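You operate a simulated robot arm through the tools that you are given. There is no shell and no other tool.

The job below is to be done with a simulated robot arm. You get a single attempt, and the scene is never put back.

Task
Put things in order on the top of the short trestle. At the end: the orange cap from the top of the short trestle stands where the clear jar with an orange foot stood; the clear jar with an orange foot stands where the short white pin stood; the grey rubber cap from the top of the short trestle stands on top of the pleated filter; the short white pin from the top of the short trestle stands where the grey rubber cap stood; whatever was shut is shut again. Leave all else as you found it, and nothing knocked over.
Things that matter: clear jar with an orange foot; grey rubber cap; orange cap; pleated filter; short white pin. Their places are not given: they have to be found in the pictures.

It is judged by the outcome, as a careful person would: the job done as asked, and still so three seconds after it is handed in. It fails if anything else is knocked over, pushed out of place, dropped, spilled or broken. Lids that push on must go on centred and level and be pressed home; caps that screw on are set level and turned clockwise until they are tight.

Robot
A 7-joint arm with a two-finger gripper, fixed in place. Base frame: the origin is on the floor under the middle of its stand, x ahead of it, y to its left, z up; the work surface is at about z = 760. Readings come in mm, rad, newtons and seconds.
With the tool pointing down near the work surface it reaches from about 340 to 720 mm from the base axis. Its first joint turns from -1.152 to 1.152 rad. Payload 2.45 kg.
The TCP is the grasp point between the finger pads, 26 mm short of the fingertips. In the tool frame z runs along the fingers and y along their closing line. The gripper opens to 96 mm; its body begins 69 mm behind the TCP.
Orientation is that of the tool frame in the base frame, as a unit quaternion [w, x, y, z]. With the fingers straight down and closing along the base's y, the tool's x points along the base's -x, its y along +y and its z along -z.

Tools
- The arm moves only by the tool send_rows. Its arguments are lists of equal length, an entry for each row: "turn": the turn, a rotation vector about the tool's x, y, z in rad, a list of three; "translation": the shift along the tool's x, y, z in cm, a list of three; "jaw": the finger opening in cm, from 0 to 9.6. In form: {"turn": [[wx, wy, wz], ...], "translation": [[dx, dy, dz], ...], "jaw": [jaw, ...]}. A call has 1 to 20 rows; each row is the pose to reach, as a shift and turn from the pose commanded when the call began, along the tool's axes at that moment. Each row takes 0.2 s and may step no farther than 50 mm and 0.15 rad from the row before; otherwise, or with a gripper value out of range, the whole call is refused. A pose out of reach is approached as far as the arm can. The call stops where the force on the tool passes 40 N (or 10 N more than at its start, if that is more) or the arm is blocked; 0.2 s more then pass. The fingers move at their own pace (about 50 mm/s each) and stop on an object; they squeeze with about 38 N. The grip force told is the motor's: it shows also when the fingers shut on nothing. Time passes only in rows, and 0.2 s behind the last, so rows that repeat a pose let the fingers close. The reply holds the time, the measured pose of the TCP, the force on the tool along the base axes, the opening and the grip force, in the units named above and with some noise, with the torque about the TCP (base axes, N m) and any sound that the robot's microphone picked up.
- Cameras (640 x 400 px; columns grow to the right, rows downward): "scene" is fixed at [178.6, -412.1, 1413]; the picture's right is [0.58, -0.82, 0.00], its down [-0.56, -0.39, -0.73] and it looks along [0.60, 0.42, -0.68] (base axes); focal length 370 px, centre (320, 200). "wrist" rides on the gripper at [82, 3, -98] in the tool frame; the picture's right is [-0.04, 1.00, 0.00], its down [-0.73, -0.03, -0.68] and it looks along [-0.68, -0.03, 0.73] (tool axes); focal length 256 px, centre (320, 200).
- grab_frame(camera): a new picture of that camera. The clock stands still meanwhile.
- probe_pixels(camera, pixels): there is no depth. For up to 12 entries [column, row, z] of the newest picture of that camera ("zoom" is the newest enlarged one), the place [x, y] in the base frame at which the ray of that pixel passes the height z, good to about 3 mm. The clock stands still meanwhile.
- enlarge(camera, box): a new picture of the part [left, top, right, bottom] of that camera's present view, enlarged. The clock stands still meanwhile.
- hand_in(): hands the job in; it is judged then, once.

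Unless the task says otherwise, let go and move clear before handing in.

The tools are called as name(argument=value, ...) on one line, values as JSON. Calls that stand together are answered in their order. send_rows: Moves the arm, as the interface text tells. Its arguments: {"type":"object","properties":{"turn":{"type":"array","items":{"type":"array","items":{"type":"number"}}},"translation":{"type":"array","items":{"type":"array","items":{"type":"number"}}},"jaw":{"type":"array","items":{"type":"number"}}},"required":["turn","translation","jaw"]} The other tools are called the same way: grab_frame (camera) takes a picture; probe_pixels (camera, pixels) gives the place at which the rays of pixels pass given heights; enlarge (camera, box) takes an enlarged picture of a part of a camera's view; hand_in () hands the job in.

At the start:

```text
t: 0.0
position: [460.4, -85.7, 1019.6]
tcp_rot: [0.0, -0.001, 1.0, 0.0]
contact_force: [0.3, 0.0, -0.3]
wrist_torque: [-0.01, 0.01, 0.0]
width: 96.0
grip_force: 0.0
```

scene: 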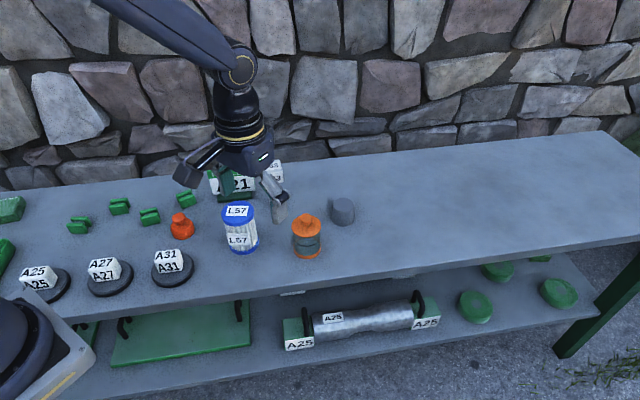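
wrist: 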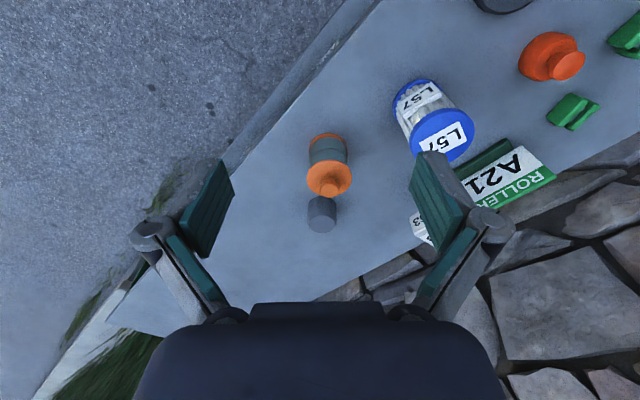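

The scene picture shows a jar with an orange top/foot near (307,237), a grey cap near (342,211), a blue/white pleated filter near (240,228), and an orange-red piece near (181,226). I will enlarge these areas to identify each item.

enlarge(camera="scene", box=[160, 150, 380, 290])

enlarge(camera="scene", box=[0, 170, 220, 310])

enlarge(camera="wrist", box=[280, 0, 640, 260])

enlarge(camera="scene", box=[80, 250, 600, 400])

```text
2.86 times, centred on (270, 220) of scene
```

zoom: 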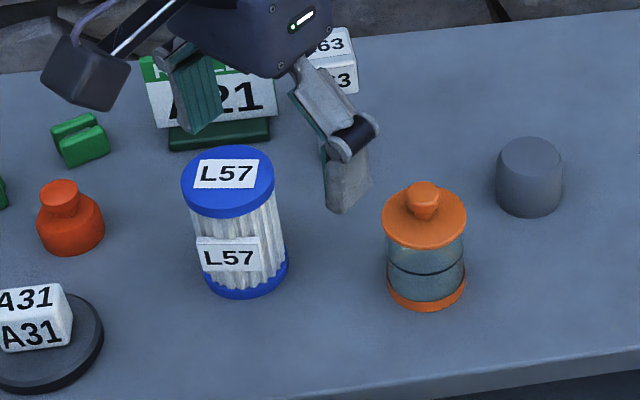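

```text
2.86 times, centred on (110, 240) of scene
```

zoom: 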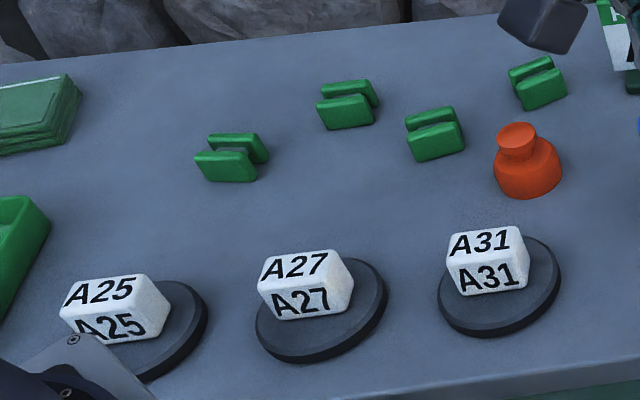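

```text
1.54 times, centred on (460, 130) of wrist
```

zoom: 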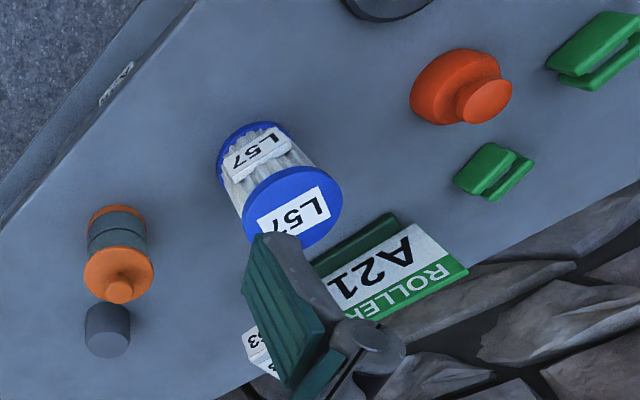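

```text
1.23 times, centred on (340, 325) of scene
```

zoom: 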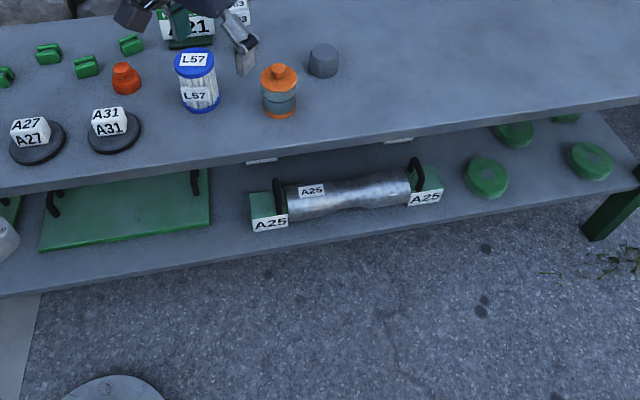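

The pictures show the filter, jar, grey cap and an orange cap, but no white pin yet; the gripper hides part of the table behind around (240,180). I'll probe rough places and then raise and move the arm to see more.

probe_pixels(camera="scene", pixels=[[243, 248, 760], [306, 252, 760], [342, 219, 760], [182, 233, 760], [320, 200, 760], [275, 180, 760], [600, 135, 760], [639, 240, 760], [72, 320, 760], [20, 195, 760], [190, 205, 760], [172, 275, 760]])

send_rows(turn=[[0, 0, 0], [0, 0, 0], [0, 0, 0], [0, 0, 0], [0, 0, 0], [0, 0, 0]], translation=[[2, -3, -2], [4, -6, -4], [5, -10, -6], [6, -14, -8], [7, -18, -10], [8, -22, -10]], jaw=[9.6, 9.6, 9.6, 9.6, 9.6, 9.6])

```text
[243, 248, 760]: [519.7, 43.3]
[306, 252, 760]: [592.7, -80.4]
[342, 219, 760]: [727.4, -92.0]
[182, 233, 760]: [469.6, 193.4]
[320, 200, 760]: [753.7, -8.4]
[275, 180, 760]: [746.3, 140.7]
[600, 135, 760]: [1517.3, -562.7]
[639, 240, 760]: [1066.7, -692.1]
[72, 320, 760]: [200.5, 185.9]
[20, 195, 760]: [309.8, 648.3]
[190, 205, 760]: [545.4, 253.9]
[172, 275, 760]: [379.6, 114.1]
```

```text
t: 1.4
position: [379.5, -304.3, 1121.7]
tcp_rot: [0.0, 0.0, 1.0, 0.0]
contact_force: [-0.2, 0.4, -0.3]
wrist_torque: [0.03, -0.03, -0.01]
width: 96.0
grip_force: 0.0
```

The arm has moved away to (380,-304,1122). Now I take fresh pictures from both cameras.

grab_frame(camera="scene")

grab_frame(camera="wrist")

```text
taken
```

scene: 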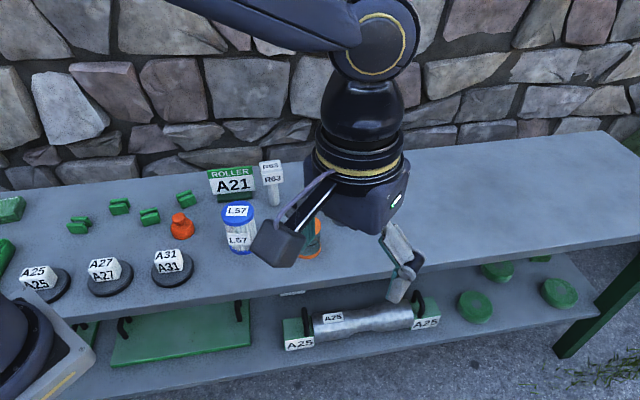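

```text
taken
```

wrist: 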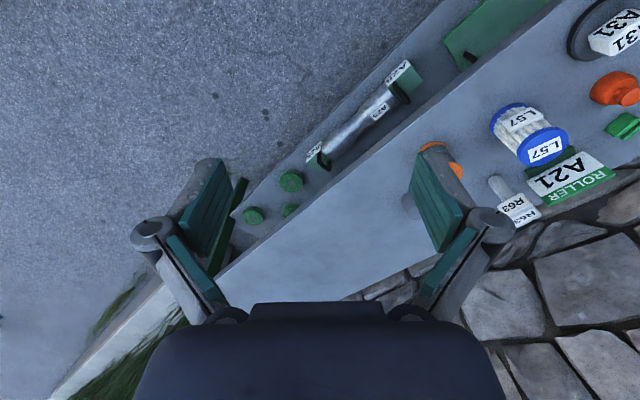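

enlarge(camera="scene", box=[190, 150, 310, 270])

enlarge(camera="wrist", box=[400, 80, 640, 240])

```text
3.33 times, centred on (250, 210) of scene
```

zoom: 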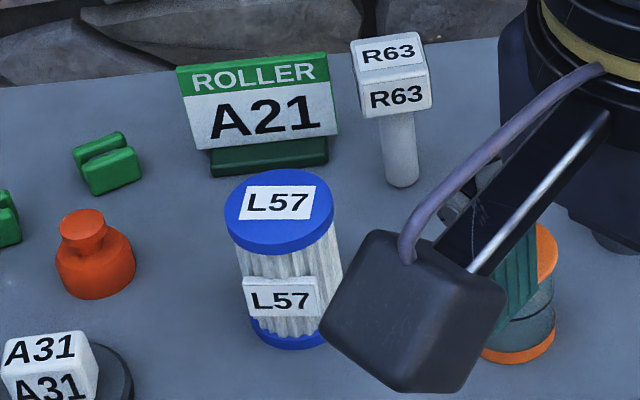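

```text
2.50 times, centred on (520, 160) of wrist
```

zoom: 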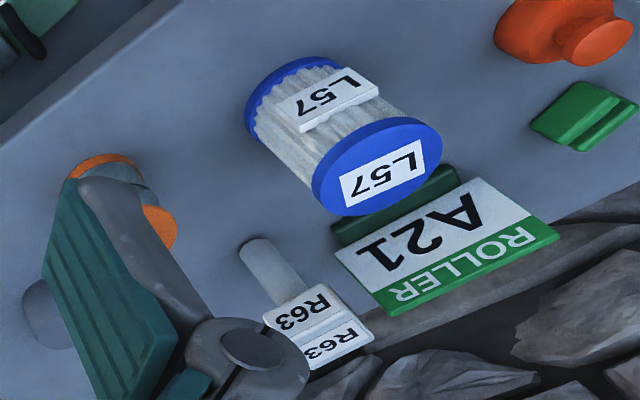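

The short white pin is the one with the R63 block, standing beside the A21 sign at about (272,185) in the scene. I'll move the arm so the wrist camera faces the middle of the group for measuring.

send_rows(turn=[[0, 0, 0], [0, 0, 0], [0, 0, 0], [0, 0, 0], [0, 0, 0], [0, 0, 0], [0, 0, 0], [0, 0, 0], [0, 0, 0]], translation=[[0, 4, 0], [0, 8, 0], [0, 12, 0], [0, 16, 0], [0, 20, 0], [0, 24, 2], [0, 28, 4], [0, 32, 6], [0, 36, 8]], jaw=[9.6, 9.6, 9.6, 9.6, 9.6, 9.6, 9.6, 9.6, 9.6])

grab_frame(camera="wrist")

grab_frame(camera="scene")

```text
t: 3.4
position: [379.9, 54.7, 1041.5]
tcp_rot: [0.0, 0.0, 1.0, 0.0]
contact_force: [-1.0, 0.8, -0.4]
wrist_torque: [-0.01, 0.0, -0.05]
width: 96.1
grip_force: 0.1
```

```text
taken
```

wrist: 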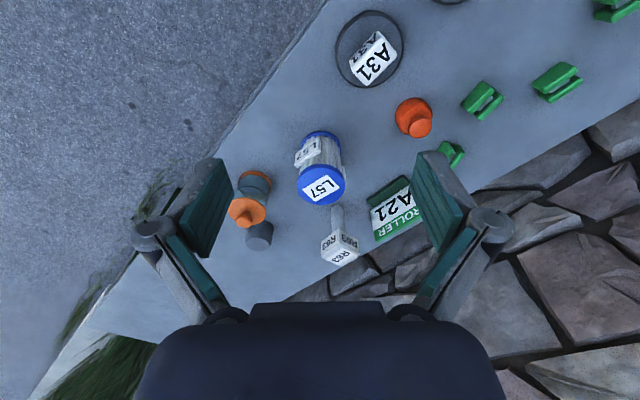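

```text
taken
```

scene: 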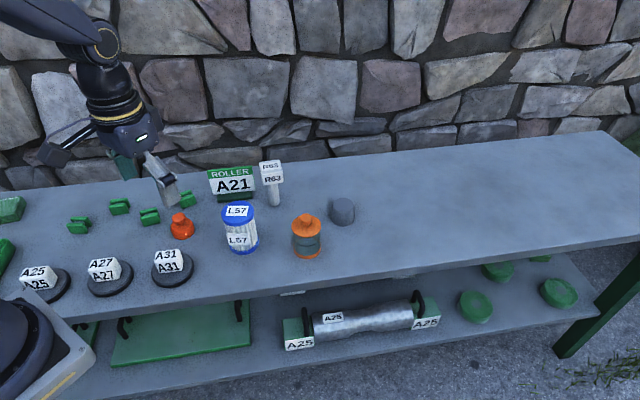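

All items are now in clear view of the scene camera: pin (272,185), grey cap (342,211), jar (306,237), filter (240,228), orange cap (181,226). I'll enlarge each for precise measurement.

enlarge(camera="scene", box=[250, 150, 370, 225])

probe_pixels(camera="zoom", pixels=[[320, 200, 760], [0, 0, 760], [640, 400, 760]])

```text
5.33 times, centred on (310, 188) of scene
```

zoom: 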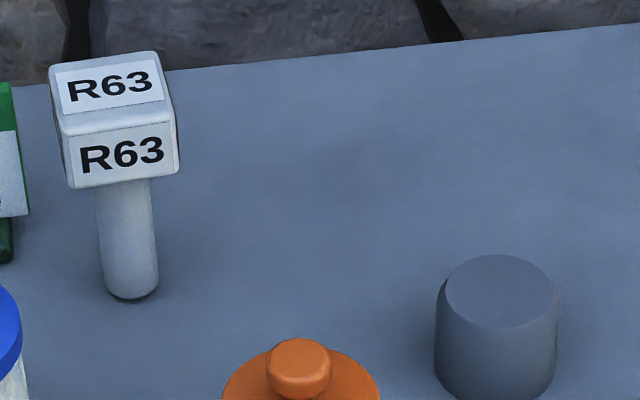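

```text
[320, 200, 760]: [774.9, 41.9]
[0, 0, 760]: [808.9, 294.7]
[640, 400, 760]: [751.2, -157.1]
```

The pin base ellipse is centred at about zoom (131,282). I'll probe it and enlarge the others.

probe_pixels(camera="zoom", pixels=[[131, 282, 760], [131, 300, 760], [104, 282, 760], [158, 282, 760], [116, 130, 850], [116, 85, 850]])

enlarge(camera="scene", box=[280, 185, 376, 245])

```text
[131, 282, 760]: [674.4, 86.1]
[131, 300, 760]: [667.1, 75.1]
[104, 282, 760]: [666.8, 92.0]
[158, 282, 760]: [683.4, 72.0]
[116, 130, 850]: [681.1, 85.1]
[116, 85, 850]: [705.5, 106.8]
```

```text
6.67 times, centred on (328, 215) of scene
```

zoom: 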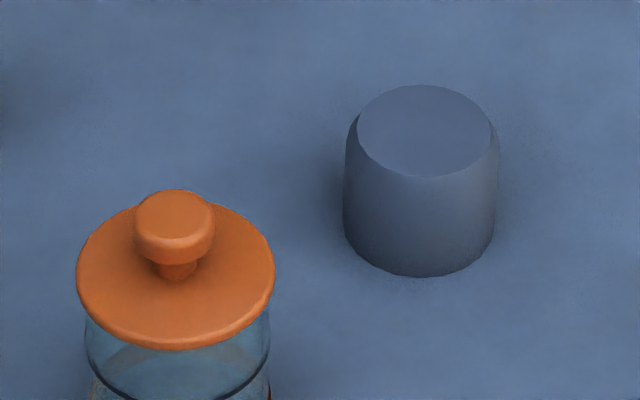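

The grey cap base is centred near zoom (420,223), its top at (424,131). I'll probe these and look at the jar, filter and orange cap.

probe_pixels(camera="zoom", pixels=[[420, 223, 760], [344, 223, 760], [496, 223, 760], [420, 276, 760], [424, 131, 808], [357, 131, 808], [491, 131, 808]])

enlarge(camera="scene", box=[268, 205, 348, 265])

```text
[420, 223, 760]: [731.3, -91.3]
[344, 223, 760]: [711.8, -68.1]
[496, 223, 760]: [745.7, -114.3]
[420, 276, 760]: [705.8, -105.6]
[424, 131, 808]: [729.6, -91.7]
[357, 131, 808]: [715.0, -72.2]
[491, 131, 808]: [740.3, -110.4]
```

```text
6.67 times, centred on (308, 235) of scene
```

zoom: 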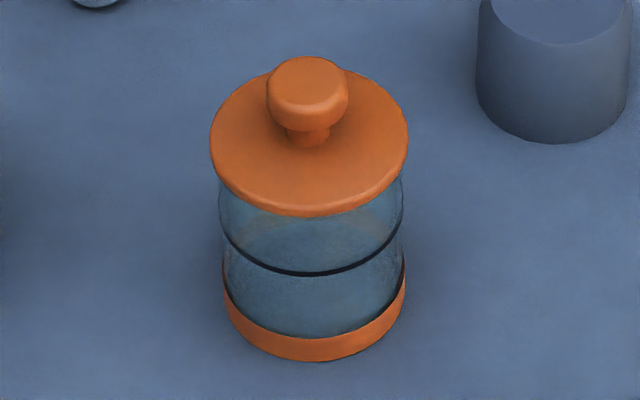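

The jar's foot base ellipse is centred near zoom (314,296) with edges at 224 and 405; lid disc centre near (309,142). I'll probe those and enlarge the filter.

probe_pixels(camera="zoom", pixels=[[314, 296, 760], [224, 296, 760], [405, 296, 760], [314, 361, 760], [309, 140, 840], [210, 140, 840], [408, 140, 840], [309, 90, 860]])

enlarge(camera="scene", box=[200, 195, 280, 260])

```text
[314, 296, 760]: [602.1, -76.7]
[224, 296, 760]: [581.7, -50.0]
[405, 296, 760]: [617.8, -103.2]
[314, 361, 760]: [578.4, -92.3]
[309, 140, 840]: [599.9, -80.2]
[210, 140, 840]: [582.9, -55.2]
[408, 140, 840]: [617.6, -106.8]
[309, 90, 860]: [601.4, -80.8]
```

```text
6.15 times, centred on (240, 228) of scene
```

zoom: 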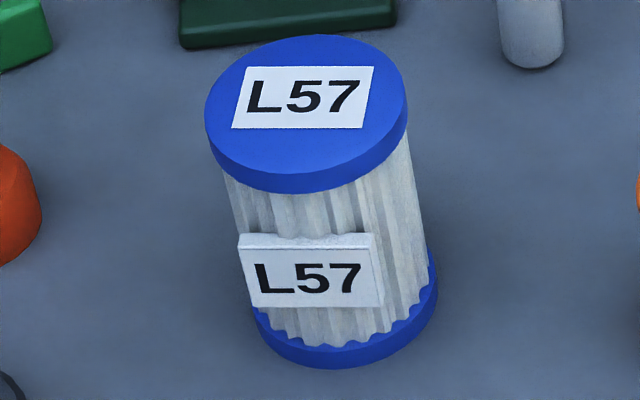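

The filter's base is centred near zoom (345,300), its top disc near (306,104) with edges at 205 and 407. I'll probe at several heights to find its height.

probe_pixels(camera="zoom", pixels=[[345, 300, 760], [253, 300, 760], [437, 300, 760], [306, 104, 850], [306, 104, 860], [306, 104, 870], [306, 104, 880], [205, 104, 860], [407, 104, 860]])

enlarge(camera="scene", box=[145, 195, 225, 250])

```text
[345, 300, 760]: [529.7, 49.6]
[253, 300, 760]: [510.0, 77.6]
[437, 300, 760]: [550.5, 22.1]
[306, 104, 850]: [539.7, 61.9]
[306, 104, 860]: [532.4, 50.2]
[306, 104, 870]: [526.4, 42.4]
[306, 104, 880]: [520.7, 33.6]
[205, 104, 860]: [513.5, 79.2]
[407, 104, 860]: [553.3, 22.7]
```

```text
7.27 times, centred on (185, 222) of scene
```

zoom: 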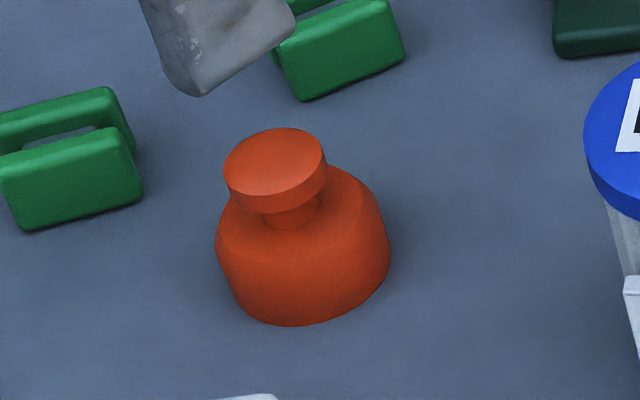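

The orange cap base is centred near zoom (312,270), with its knob top at (274,160). I'll probe these.

probe_pixels(camera="zoom", pixels=[[312, 270, 760], [236, 270, 760], [389, 270, 760], [312, 326, 760], [274, 160, 800], [274, 160, 810], [274, 160, 820], [274, 160, 830], [223, 160, 815], [326, 160, 815]])

grab_frame(camera="wrist")

```text
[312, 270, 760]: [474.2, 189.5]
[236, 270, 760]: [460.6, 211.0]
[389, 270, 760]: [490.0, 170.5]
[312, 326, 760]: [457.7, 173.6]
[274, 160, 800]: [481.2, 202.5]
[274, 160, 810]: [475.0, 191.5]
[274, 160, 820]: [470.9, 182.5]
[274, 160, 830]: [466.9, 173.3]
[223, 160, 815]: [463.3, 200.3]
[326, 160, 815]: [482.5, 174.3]
```

```text
taken
```

wrist: 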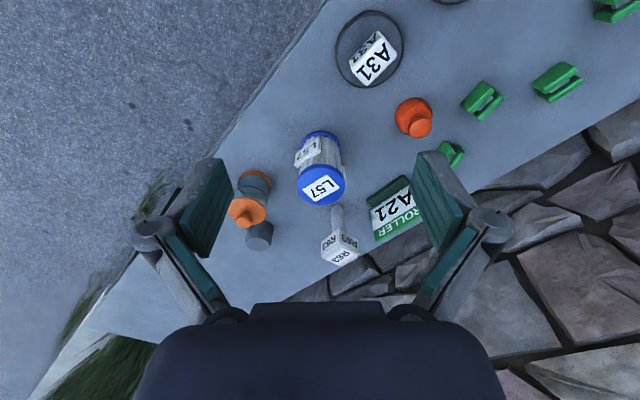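

Estimates so far: grey cap (730,-92), pin (675,84), jar (600,-79), filter (531,50, top 860), orange cap (475,190). I'll cross-check from the wrist camera.

enlarge(camera="wrist", box=[210, 100, 370, 270])

probe_pixels(camera="zoom", pixels=[[320, 200, 760]])

```text
2.35 times, centred on (290, 185) of wrist
```

zoom: 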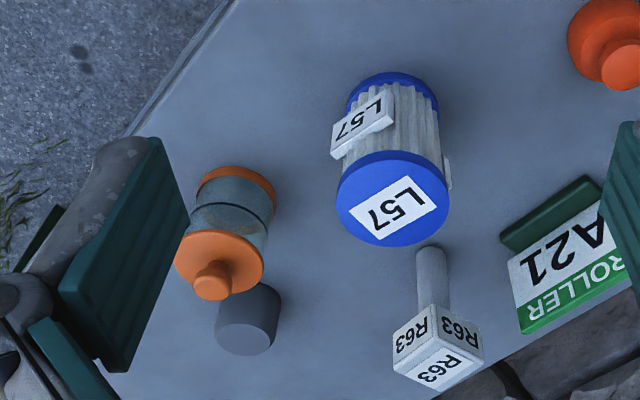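

```text
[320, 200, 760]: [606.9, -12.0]
```

The wrist view agrees with these positions. The grey cap lies at radius about 736 mm, near the reach limit, so I'll first move above it at a safe height with a 0.6 rad yaw, keeping the camera clear of the jar, to test the reach.

send_rows(turn=[[0, 0, -0.06], [0, 0, -0.12], [0, 0, -0.18], [0, 0, -0.24], [0, 0, -0.3], [0, 0, -0.36], [0, 0, -0.42], [0, 0, -0.48], [0, 0, -0.54], [0, 0, -0.6], [0, 0, -0.6]], translation=[[-3.2, -1.46, 0.6], [-6.4, -2.92, 1.2], [-9.6, -4.38, 1.8], [-12.8, -5.84, 2.4], [-16, -7.3, 3], [-19.2, -8.76, 3.6], [-22.4, -10.22, 4.2], [-25.6, -11.68, 4.8], [-28.8, -13.14, 5.4], [-32, -14.6, 6], [-34.9, -14.6, 6]], jaw=[9.6, 9.6, 9.6, 9.6, 9.6, 9.6, 9.6, 9.6, 9.6, 9.6, 9.6])

grab_frame(camera="scene")

grab_frame(camera="wrist")

```text
t: 5.8
position: [720.9, -90.4, 980.6]
tcp_rot: [-0.001, -0.297, 0.955, 0.001]
contact_force: [0.8, 0.2, 0.5]
wrist_torque: [0.0, 0.03, 0.03]
width: 96.0
grip_force: 0.1
out of reach, approached as far as the arm can: row 11
```

```text
taken
```

scene: 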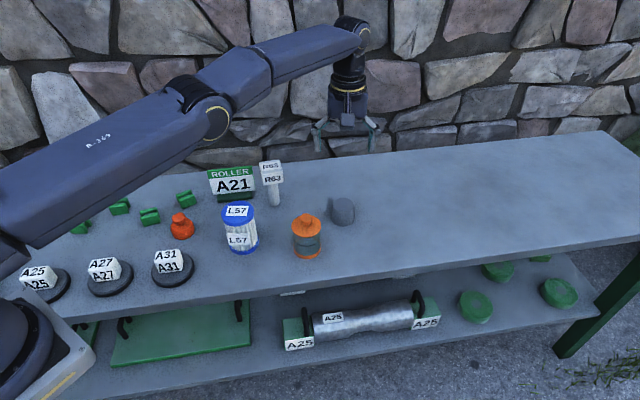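

```text
taken
```

wrist: 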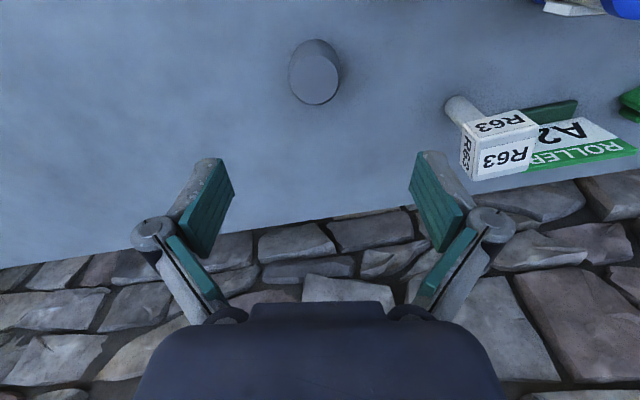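

The arm reached only x≈721 with the tool vertical (radius about 726), so a small outward tilt will be needed. I'll probe the cap in the wrist view around (312,70) for a cross-check of its place.

enlarge(camera="wrist", box=[260, 20, 380, 120])

enlarge(camera="wrist", box=[430, 70, 640, 200])

```text
4.00 times, centred on (320, 70) of wrist
```

zoom: 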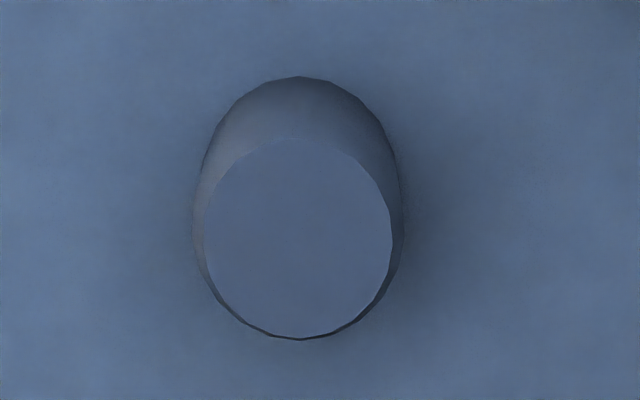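

```text
3.05 times, centred on (535, 135) of wrist
```

zoom: 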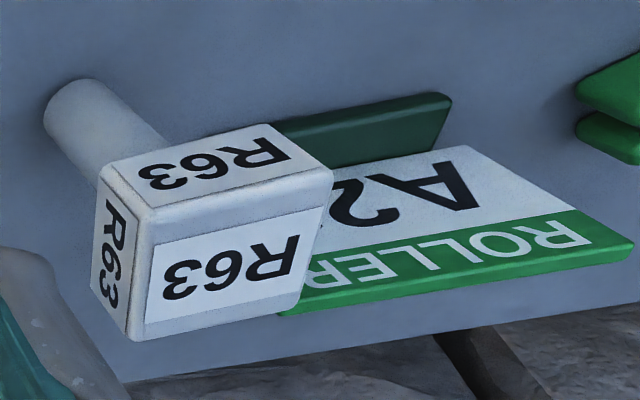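

I'll convert the zoom estimates to wrist pixels (cap top about (314.5,80), base about (314.5,66)) and probe them, along with the pin's block corners.

probe_pixels(camera="wrist", pixels=[[314.5, 80, 808], [314.5, 80, 800], [314.5, 66, 760], [290, 80, 808], [338, 80, 808], [314.5, 39, 760]])

probe_pixels(camera="zoom", pixels=[[80, 118, 760], [148, 225, 885], [330, 172, 885], [305, 302, 885], [130, 338, 885], [98, 172, 845], [270, 125, 845]])

```text
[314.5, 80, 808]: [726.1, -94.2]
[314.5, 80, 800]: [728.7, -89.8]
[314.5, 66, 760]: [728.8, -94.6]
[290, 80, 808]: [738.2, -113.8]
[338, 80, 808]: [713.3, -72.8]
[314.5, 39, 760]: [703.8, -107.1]
```

```text
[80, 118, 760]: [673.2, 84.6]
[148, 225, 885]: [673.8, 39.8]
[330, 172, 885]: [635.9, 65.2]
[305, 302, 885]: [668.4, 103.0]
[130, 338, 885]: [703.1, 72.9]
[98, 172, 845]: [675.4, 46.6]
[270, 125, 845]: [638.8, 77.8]
```

The wrist view confirms the cap at about (728.5,-93). I'll tilt the tool outward 0.2 rad about its closing axis at this height and see where it settles.

send_rows(turn=[[0, -0.1, 0], [0, -0.2, 0], [0, -0.2, 0]], translation=[[0, 0, 0], [0, 0, 0], [0, 0, 0]], jaw=[9.6, 9.6, 9.6])

```text
t: 6.6
position: [720.5, -89.6, 980.7]
tcp_rot: [0.096, -0.294, 0.95, 0.029]
contact_force: [0.2, 0.3, 0.4]
wrist_torque: [-0.02, 0.03, 0.0]
width: 96.1
grip_force: 0.0
```

The tilt held at (720.5,-89.6,980.7), so commanded pose follows what was reached. Next I go to above the cap at (728.5,-93) and descend to z=880.

send_rows(turn=[[0, 0, 0], [0, 0, 0], [0, 0, 0], [0, 0, 0]], translation=[[0.38, -0.18, 2.47], [0.77, -0.36, 4.94], [1.15, -0.54, 7.4], [1.53, -0.72, 9.87]], jaw=[9.6, 9.6, 9.6, 9.6])

grab_frame(camera="scene")

grab_frame(camera="wrist")

```text
t: 7.6
position: [730.5, -94.9, 880.6]
tcp_rot: [0.096, -0.295, 0.95, 0.029]
contact_force: [0.4, -1.0, -0.7]
wrist_torque: [-0.01, -0.02, -0.02]
width: 96.0
grip_force: 0.1
```

```text
taken
```

scene: 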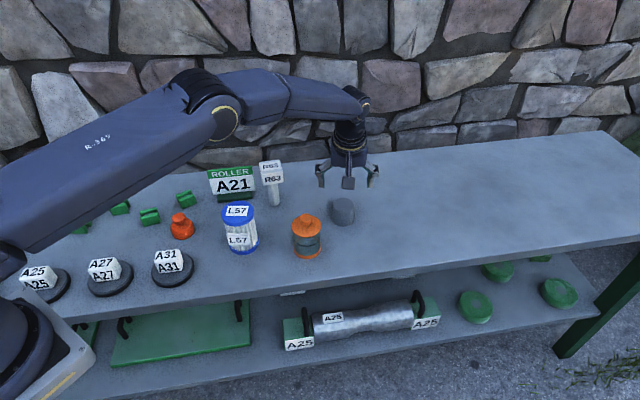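

```text
taken
```

wrist: 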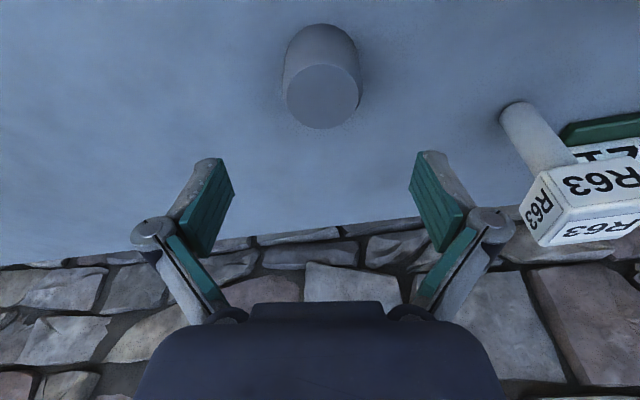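

The cap's top sits at about wrist pixel (322,95), laterally centred between the fingers. I'll probe to check.

enlarge(camera="wrist", box=[260, 10, 388, 140])

probe_pixels(camera="wrist", pixels=[[322, 96, 808], [322, 96, 804], [320, 56, 760], [284, 96, 808], [361, 96, 808], [320, 24, 760]])

```text
3.08 times, centred on (324, 75) of wrist
```

zoom: 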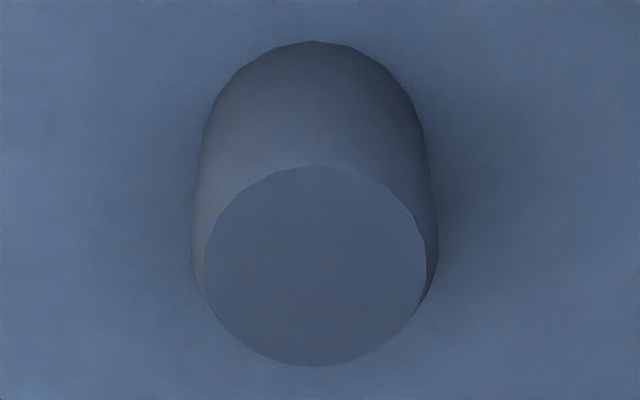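

```text
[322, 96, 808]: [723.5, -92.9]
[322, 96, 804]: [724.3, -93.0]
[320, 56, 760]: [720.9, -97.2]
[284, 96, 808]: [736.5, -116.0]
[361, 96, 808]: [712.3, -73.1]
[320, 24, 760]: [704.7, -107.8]
```

The cap is centred within a few millimetres of the gripper line. I'll descend to z≈795 with the jaws open, shifting 2.5 mm along the closing line.

send_rows(turn=[[0, 0, 0], [0, 0, 0], [0, 0, 0], [0, 0, 0]], translation=[[0.43, 0.25, 2.1], [0.85, 0.25, 4.19], [1.28, 0.25, 6.28], [1.7, 0.25, 8.37]], jaw=[9.6, 9.6, 9.6, 9.6])

grab_frame(camera="wrist")

enlarge(camera="scene", box=[270, 150, 410, 250])

```text
t: 8.6
position: [728.9, -91.0, 794.5]
tcp_rot: [0.095, -0.296, 0.95, 0.029]
contact_force: [-0.4, 0.5, -0.3]
wrist_torque: [-0.01, 0.02, -0.02]
width: 96.4
grip_force: 0.0
```

```text
taken
```

wrist: 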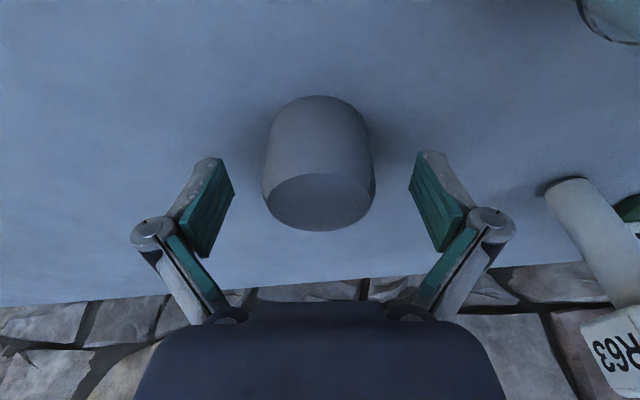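

```text
4.00 times, centred on (340, 200) of scene
```

zoom: 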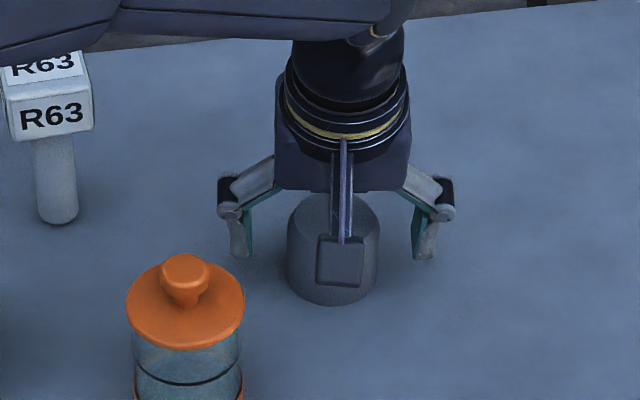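

The cap is well placed between the pads (cap centre near (320,175), TCP pixel (321,187)). I'll close the jaws.

send_rows(turn=[[0, 0, 0], [0, 0, 0], [0, 0, 0], [0, 0, 0], [0, 0, 0]], translation=[[0, 0, 0], [0, 0, 0], [0, 0, 0], [0, 0, 0], [0, 0, 0]], jaw=[7.5, 6.0, 4.0, 4.0, 4.0])

grab_frame(camera="wrist")

```text
t: 9.8
position: [728.5, -91.0, 795.1]
tcp_rot: [0.096, -0.294, 0.95, 0.029]
contact_force: [0.2, -1.1, 2.1]
wrist_torque: [-0.01, 0.04, 0.0]
width: 52.6
grip_force: 38.5
```

```text
taken
```

wrist: 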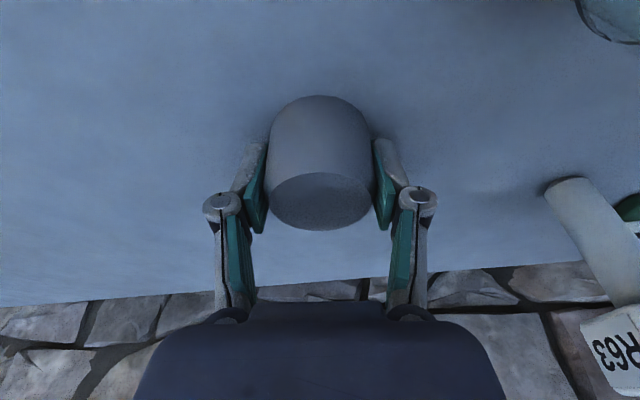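

The jaws hold the cap (52.6 mm, 38.5 N). I'll lift it straight up to z≈960.

send_rows(turn=[[0, 0, 0], [0, 0, 0], [0, 0, 0], [0, 0, 0], [0, 0, 0], [0, 0, 0]], translation=[[-0.2, 0, -0.98], [-0.8, 0, -3.91], [-1.4, 0, -6.85], [-2.0, 0, -9.78], [-2.6, 0, -12.7], [-3.28, 0, -16.14]], jaw=[4.0, 4.0, 4.0, 4.0, 4.0, 4.0])

grab_frame(camera="scene")

grab_frame(camera="wrist")

```text
t: 11.2
position: [727.2, -89.8, 961.5]
tcp_rot: [0.094, -0.295, 0.95, 0.03]
contact_force: [0.7, 0.9, -0.5]
wrist_torque: [-0.03, 0.02, 0.02]
width: 52.4
grip_force: 38.0
```

```text
taken
```

scene: 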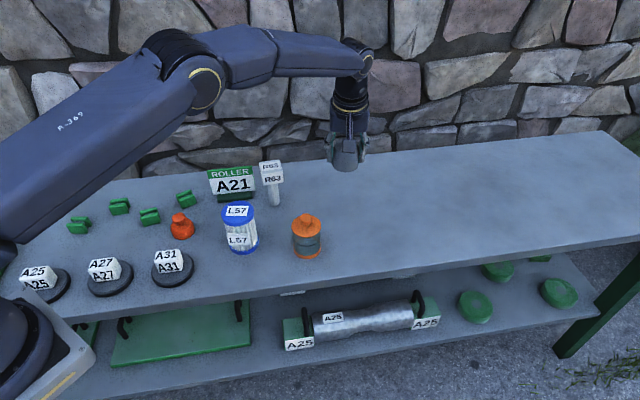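

```text
taken
```

wrist: 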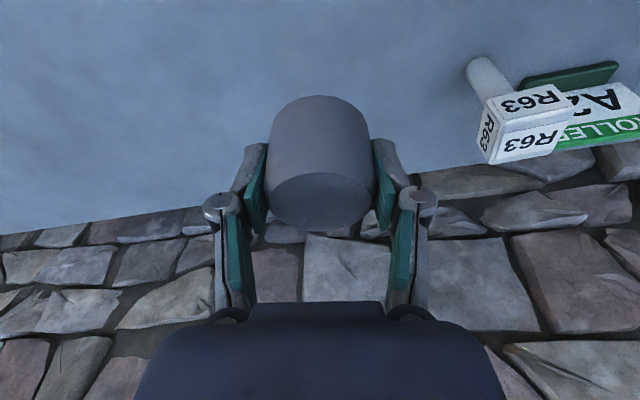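

The cap is lifted cleanly. I'll carry it at z≈960 to above the filter at (531,50).

send_rows(turn=[[0, 0, 0], [0, 0, 0], [0, 0, 0], [0, 0, 0], [0, 0, 0], [0, 0, 0], [0, 0, 0]], translation=[[1.16, 3.25, -0.24], [2.32, 6.5, -0.48], [3.48, 9.75, -0.72], [4.64, 13.0, -0.96], [5.8, 16.25, -1.2], [6.96, 19.5, -1.44], [8.12, 22.75, -1.68]], jaw=[4.0, 4.0, 4.0, 4.0, 4.0, 4.0, 4.0])

grab_frame(camera="wrist")

enlarge(camera="scene", box=[180, 130, 320, 270])

```text
t: 12.8
position: [530.5, 50.5, 960.5]
tcp_rot: [0.096, -0.294, 0.951, 0.029]
contact_force: [0.0, -0.3, -1.3]
wrist_torque: [0.0, -0.01, 0.01]
width: 52.3
grip_force: 38.3
```

```text
taken
```

wrist: 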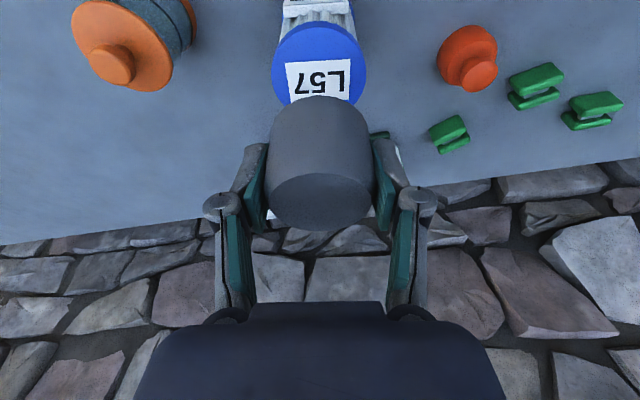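

```text
2.86 times, centred on (250, 200) of scene
```

zoom: 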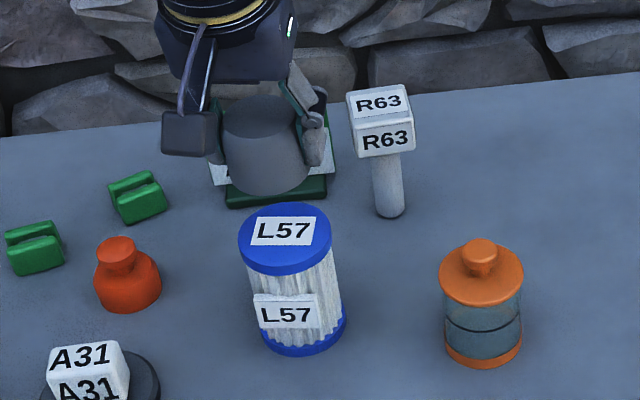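

The filter top shows in the wrist view with edges at x≈271 and 366 and its near edge at y≈22. I'll probe these for its centre.

probe_pixels(camera="wrist", pixels=[[319, 69, 860], [271, 68, 860], [366, 68, 860], [319, 22, 860], [319, 70, 855], [319, 70, 865]])

enlarge(camera="wrist", box=[240, 0, 400, 110])

```text
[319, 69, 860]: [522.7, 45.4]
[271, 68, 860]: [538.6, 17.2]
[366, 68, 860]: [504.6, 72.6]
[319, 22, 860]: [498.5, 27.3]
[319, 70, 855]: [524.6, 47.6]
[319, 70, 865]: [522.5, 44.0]
```

```text
3.64 times, centred on (320, 55) of wrist
```

zoom: 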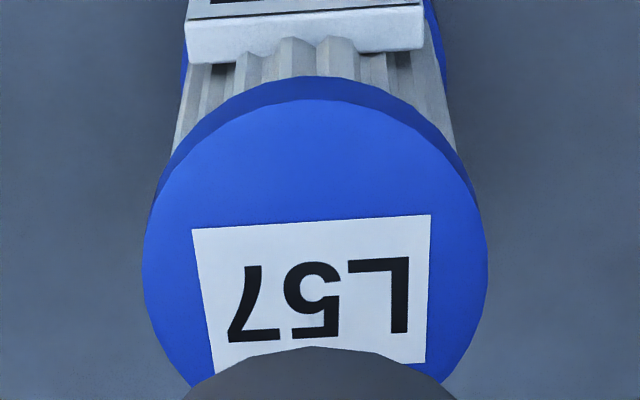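

The filter's top centre in the wrist view is near (319,73). To cancel camera bias, I'll probe the held cap's top face, centre near (320,200), at its own height in the same picture.

enlarge(camera="wrist", box=[240, 80, 400, 240])

probe_pixels(camera="wrist", pixels=[[320, 201, 973], [320, 201, 976], [319, 73.4, 860], [319, 73.4, 857], [319, 73.4, 863], [320.6, 186.5, 960.5]])

```text
2.50 times, centred on (320, 160) of wrist
```

zoom: 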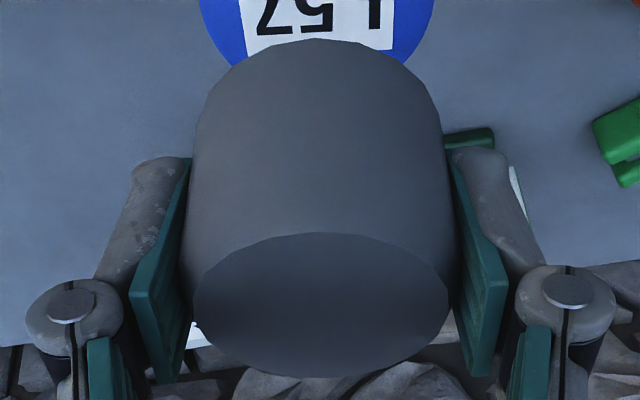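

```text
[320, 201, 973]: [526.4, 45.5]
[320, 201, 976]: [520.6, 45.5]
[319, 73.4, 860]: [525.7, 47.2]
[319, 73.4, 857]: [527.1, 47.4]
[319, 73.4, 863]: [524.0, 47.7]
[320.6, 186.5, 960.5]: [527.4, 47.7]
```

The TCP's own pixel shows a camera bias of about (-3,-3), so the corrected filter centre is about (529,50), right beneath the cap. I'll lower straight down to TCP z≈900.

send_rows(turn=[[0, 0, 0], [0, 0, 0], [0, 0, 0]], translation=[[0.48, 0, 2.35], [0.87, 0, 4.3], [1.19, 0, 5.87]], jaw=[4.0, 4.0, 4.0])

enlarge(camera="scene", box=[190, 150, 300, 260])

grab_frame(camera="wrist")

```text
t: 13.6
position: [530.3, 49.4, 901.1]
tcp_rot: [0.096, -0.294, 0.951, 0.029]
contact_force: [-0.5, -0.1, -0.6]
wrist_torque: [-0.02, -0.04, 0.01]
width: 51.9
grip_force: 38.1
```

```text
3.64 times, centred on (245, 205) of scene
```

zoom: 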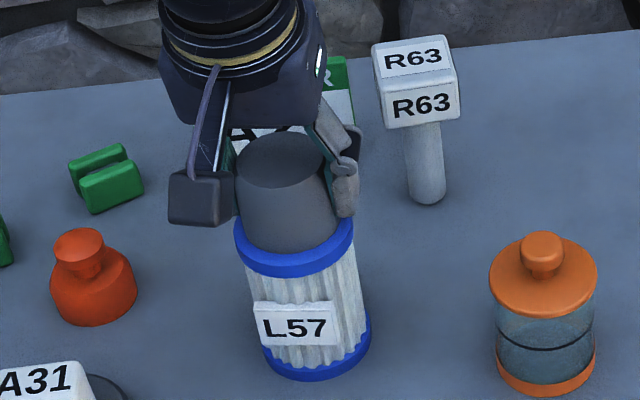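

```text
taken
```

wrist: 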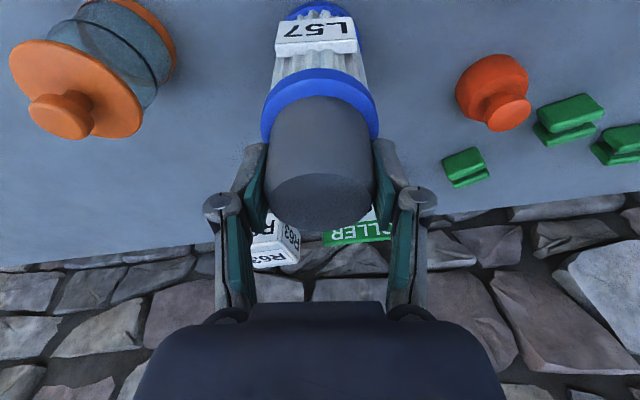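

The cap looks centred over the blue disc (blue margins about equal left and right in the wrist view). I'll lower in small steps while watching the force.

send_rows(turn=[[0, 0, 0], [0, 0, 0], [0, 0, 0]], translation=[[0.02, 0, 0.1], [0.04, 0, 0.2], [0.06, 0, 0.3]], jaw=[4.0, 4.0, 4.0])

enlarge(camera="wrist", box=[240, 40, 400, 240])

```text
t: 14.4
position: [530.8, 51.1, 899.1]
tcp_rot: [0.098, -0.294, 0.95, 0.029]
contact_force: [-5.8, 0.0, 14.3]
wrist_torque: [-0.05, 0.31, -0.06]
width: 51.8
grip_force: 37.4
stopped in row 3: the force on the tool passed its limit at 42 N (the readings are from after the stop); the commanded pose is now the measured one
```

```text
2.00 times, centred on (320, 140) of wrist
```

zoom: 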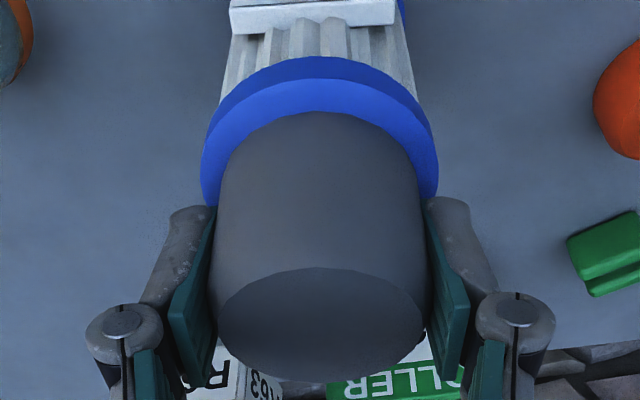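

The cap touched the filter top at TCP z≈899 (force peaked, now 14 N). I'll probe near edges of the disc (zoom (318,78)) and the cap's bottom (zoom (318,112)) to check the centring before releasing.

probe_pixels(camera="zoom", pixels=[[318, 78, 864], [318, 112, 864], [204, 170, 864], [437, 170, 864], [220, 170, 866], [420, 170, 866]])

enlarge(camera="scene", box=[210, 170, 280, 250])

```text
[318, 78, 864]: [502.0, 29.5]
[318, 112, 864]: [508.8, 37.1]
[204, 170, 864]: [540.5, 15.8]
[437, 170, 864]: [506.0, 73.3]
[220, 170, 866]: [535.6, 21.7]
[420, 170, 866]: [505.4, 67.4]
```

```text
5.00 times, centred on (245, 210) of scene
```

zoom: 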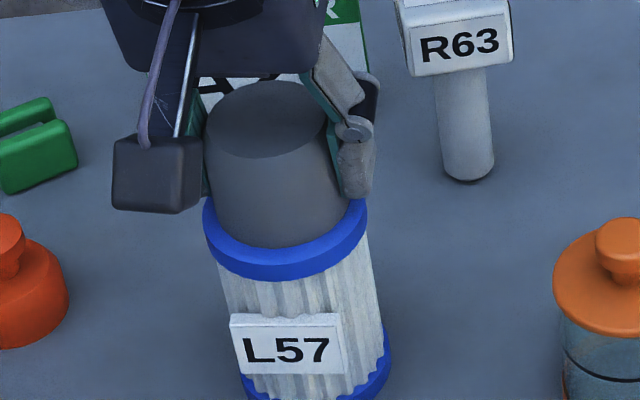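

The cap stands about 2–3 mm outward of the disc centre. I'll raise 1.5 mm, shift 2 mm inward, and settle down again lightly.

send_rows(turn=[[0, 0, 0], [0, 0, 0], [0, 0, 0], [0, 0, 0]], translation=[[-0.03, 0, -0.147], [0.166, 0, -0.186], [0.19, 0, -0.1], [0.19, 0, -0.07]], jaw=[4.0, 4.0, 4.0, 4.0])

```text
t: 15.4
position: [529.7, 49.0, 899.5]
tcp_rot: [0.098, -0.293, 0.951, 0.03]
contact_force: [-1.1, -0.7, 3.2]
wrist_torque: [0.0, -0.03, 0.0]
width: 51.7
grip_force: 37.6
```

Contact is light (3.2 N up). I'll open the jaws and hold.

send_rows(turn=[[0, 0, 0], [0, 0, 0], [0, 0, 0], [0, 0, 0]], translation=[[0, 0, 0], [0, 0, 0], [0, 0, 0], [0, 0, 0]], jaw=[5.6, 6.5, 8.0, 9.0])

grab_frame(camera="wrist")

enlarge(camera="scene", box=[190, 150, 300, 260])

```text
t: 16.4
position: [530.8, 48.7, 898.6]
tcp_rot: [0.098, -0.293, 0.951, 0.029]
contact_force: [0.3, 0.5, 0.1]
wrist_torque: [-0.05, -0.03, 0.02]
width: 89.9
grip_force: 0.1
```

```text
taken
```

wrist: 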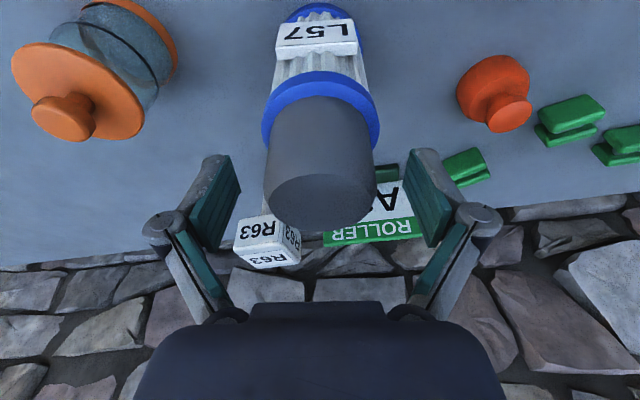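

```text
3.64 times, centred on (245, 205) of scene
```

zoom: 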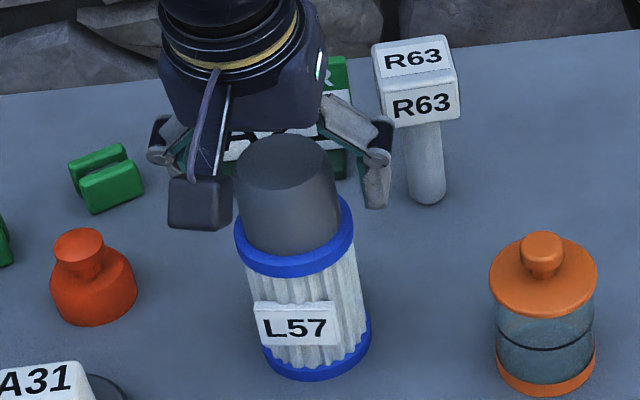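

The grey cap stands on the filter, free of the fingers. I'll retreat straight up about 110 mm and then remove the tilt.

send_rows(turn=[[0, 0, 0], [0, 0, 0], [0, 0, 0], [0, 0.1, 0], [0, 0.2, 0]], translation=[[-0.6, 0, -2.93], [-1.4, 0, -6.85], [-2.2, 0, -10.76], [-2.2, 0, -10.76], [-2.2, 0, -10.76]], jaw=[9.6, 9.6, 9.6, 9.6, 9.6])

grab_frame(camera="scene")

```text
t: 17.6
position: [529.6, 49.7, 1009.2]
tcp_rot: [0.002, -0.296, 0.955, 0.0]
contact_force: [-1.3, -0.7, 0.3]
wrist_torque: [0.02, 0.01, 0.05]
width: 96.3
grip_force: 0.1
```

```text
taken
```

scene: 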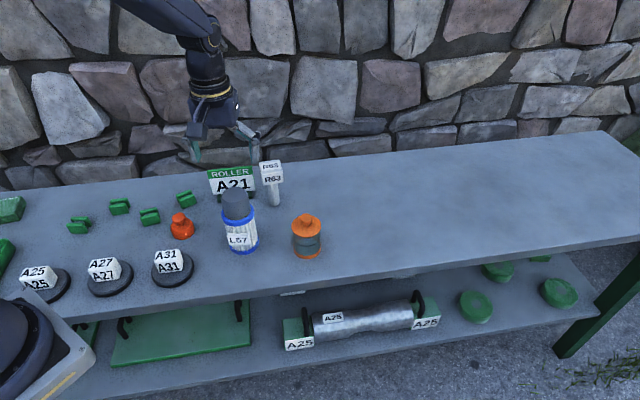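

The cap stands well on the filter in the scene picture (236,205). I'll now move and yaw to view the pin block squarely from above.

send_rows(turn=[[0, 0, 0.1385], [0, 0, 0.277], [0, 0, 0.4155], [0, 0, 0.554], [0, 0, 0.6925], [0, 0, 0.831], [0, 0, 0.9695], [0, 0, 1.108], [0, 0, 1.2465], [0, 0, 1.385], [0, 0, 1.385]], translation=[[-1.167, 0.671, 0], [-2.334, 1.342, 0], [-3.5, 2.013, 0], [-4.668, 2.684, 0], [-5.835, 3.355, 0], [-7.0, 4.026, 0], [-8.169, 4.697, 0], [-9.336, 5.368, 0], [-10.5, 6.039, 0], [-11.67, 6.71, 0], [-11.67, 6.71, 0]], jaw=[9.6, 9.6, 9.6, 9.6, 9.6, 9.6, 9.6, 9.6, 9.6, 9.6, 9.6])

grab_frame(camera="wrist")

grab_frame(camera="scene")

```text
t: 20.0
position: [589.7, 171.3, 1009.6]
tcp_rot: [0.002, 0.383, 0.924, 0.001]
contact_force: [-0.4, 0.2, 0.5]
wrist_torque: [0.04, -0.04, 0.04]
width: 96.0
grip_force: 0.1
```

```text
taken
```

wrist: 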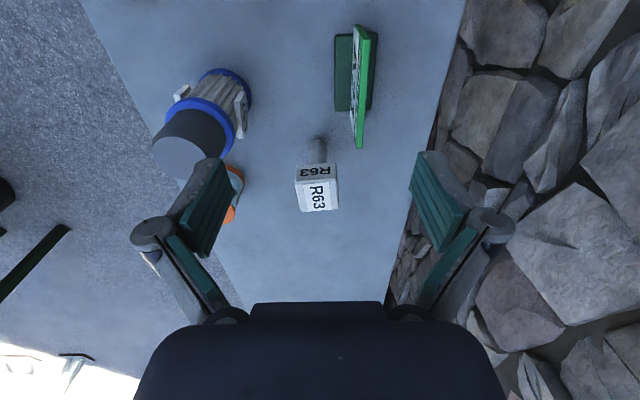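

```text
taken
```

scene: 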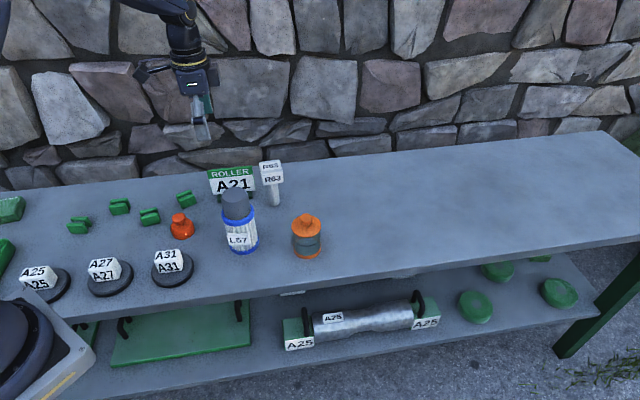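

From this side the block is nearly square to the gripper at (317,187), with the sign beyond at (355,90). I'll enlarge and probe it.

enlarge(camera="wrist", box=[272, 120, 368, 220])

probe_pixels(camera="zoom", pixels=[[320, 200, 875], [320, 200, 880]])

```text
4.00 times, centred on (320, 170) of wrist
```

zoom: 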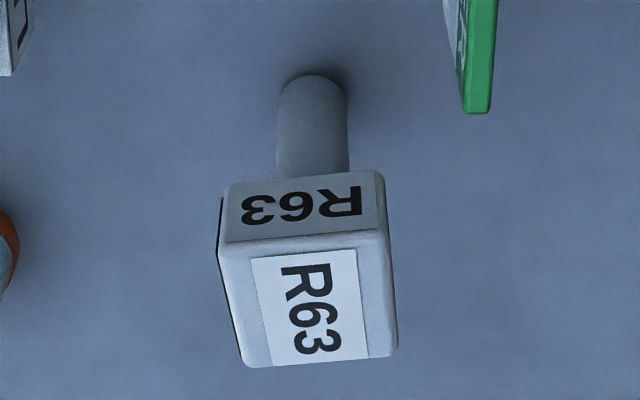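

```text
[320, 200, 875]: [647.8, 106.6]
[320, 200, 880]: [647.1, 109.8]
```

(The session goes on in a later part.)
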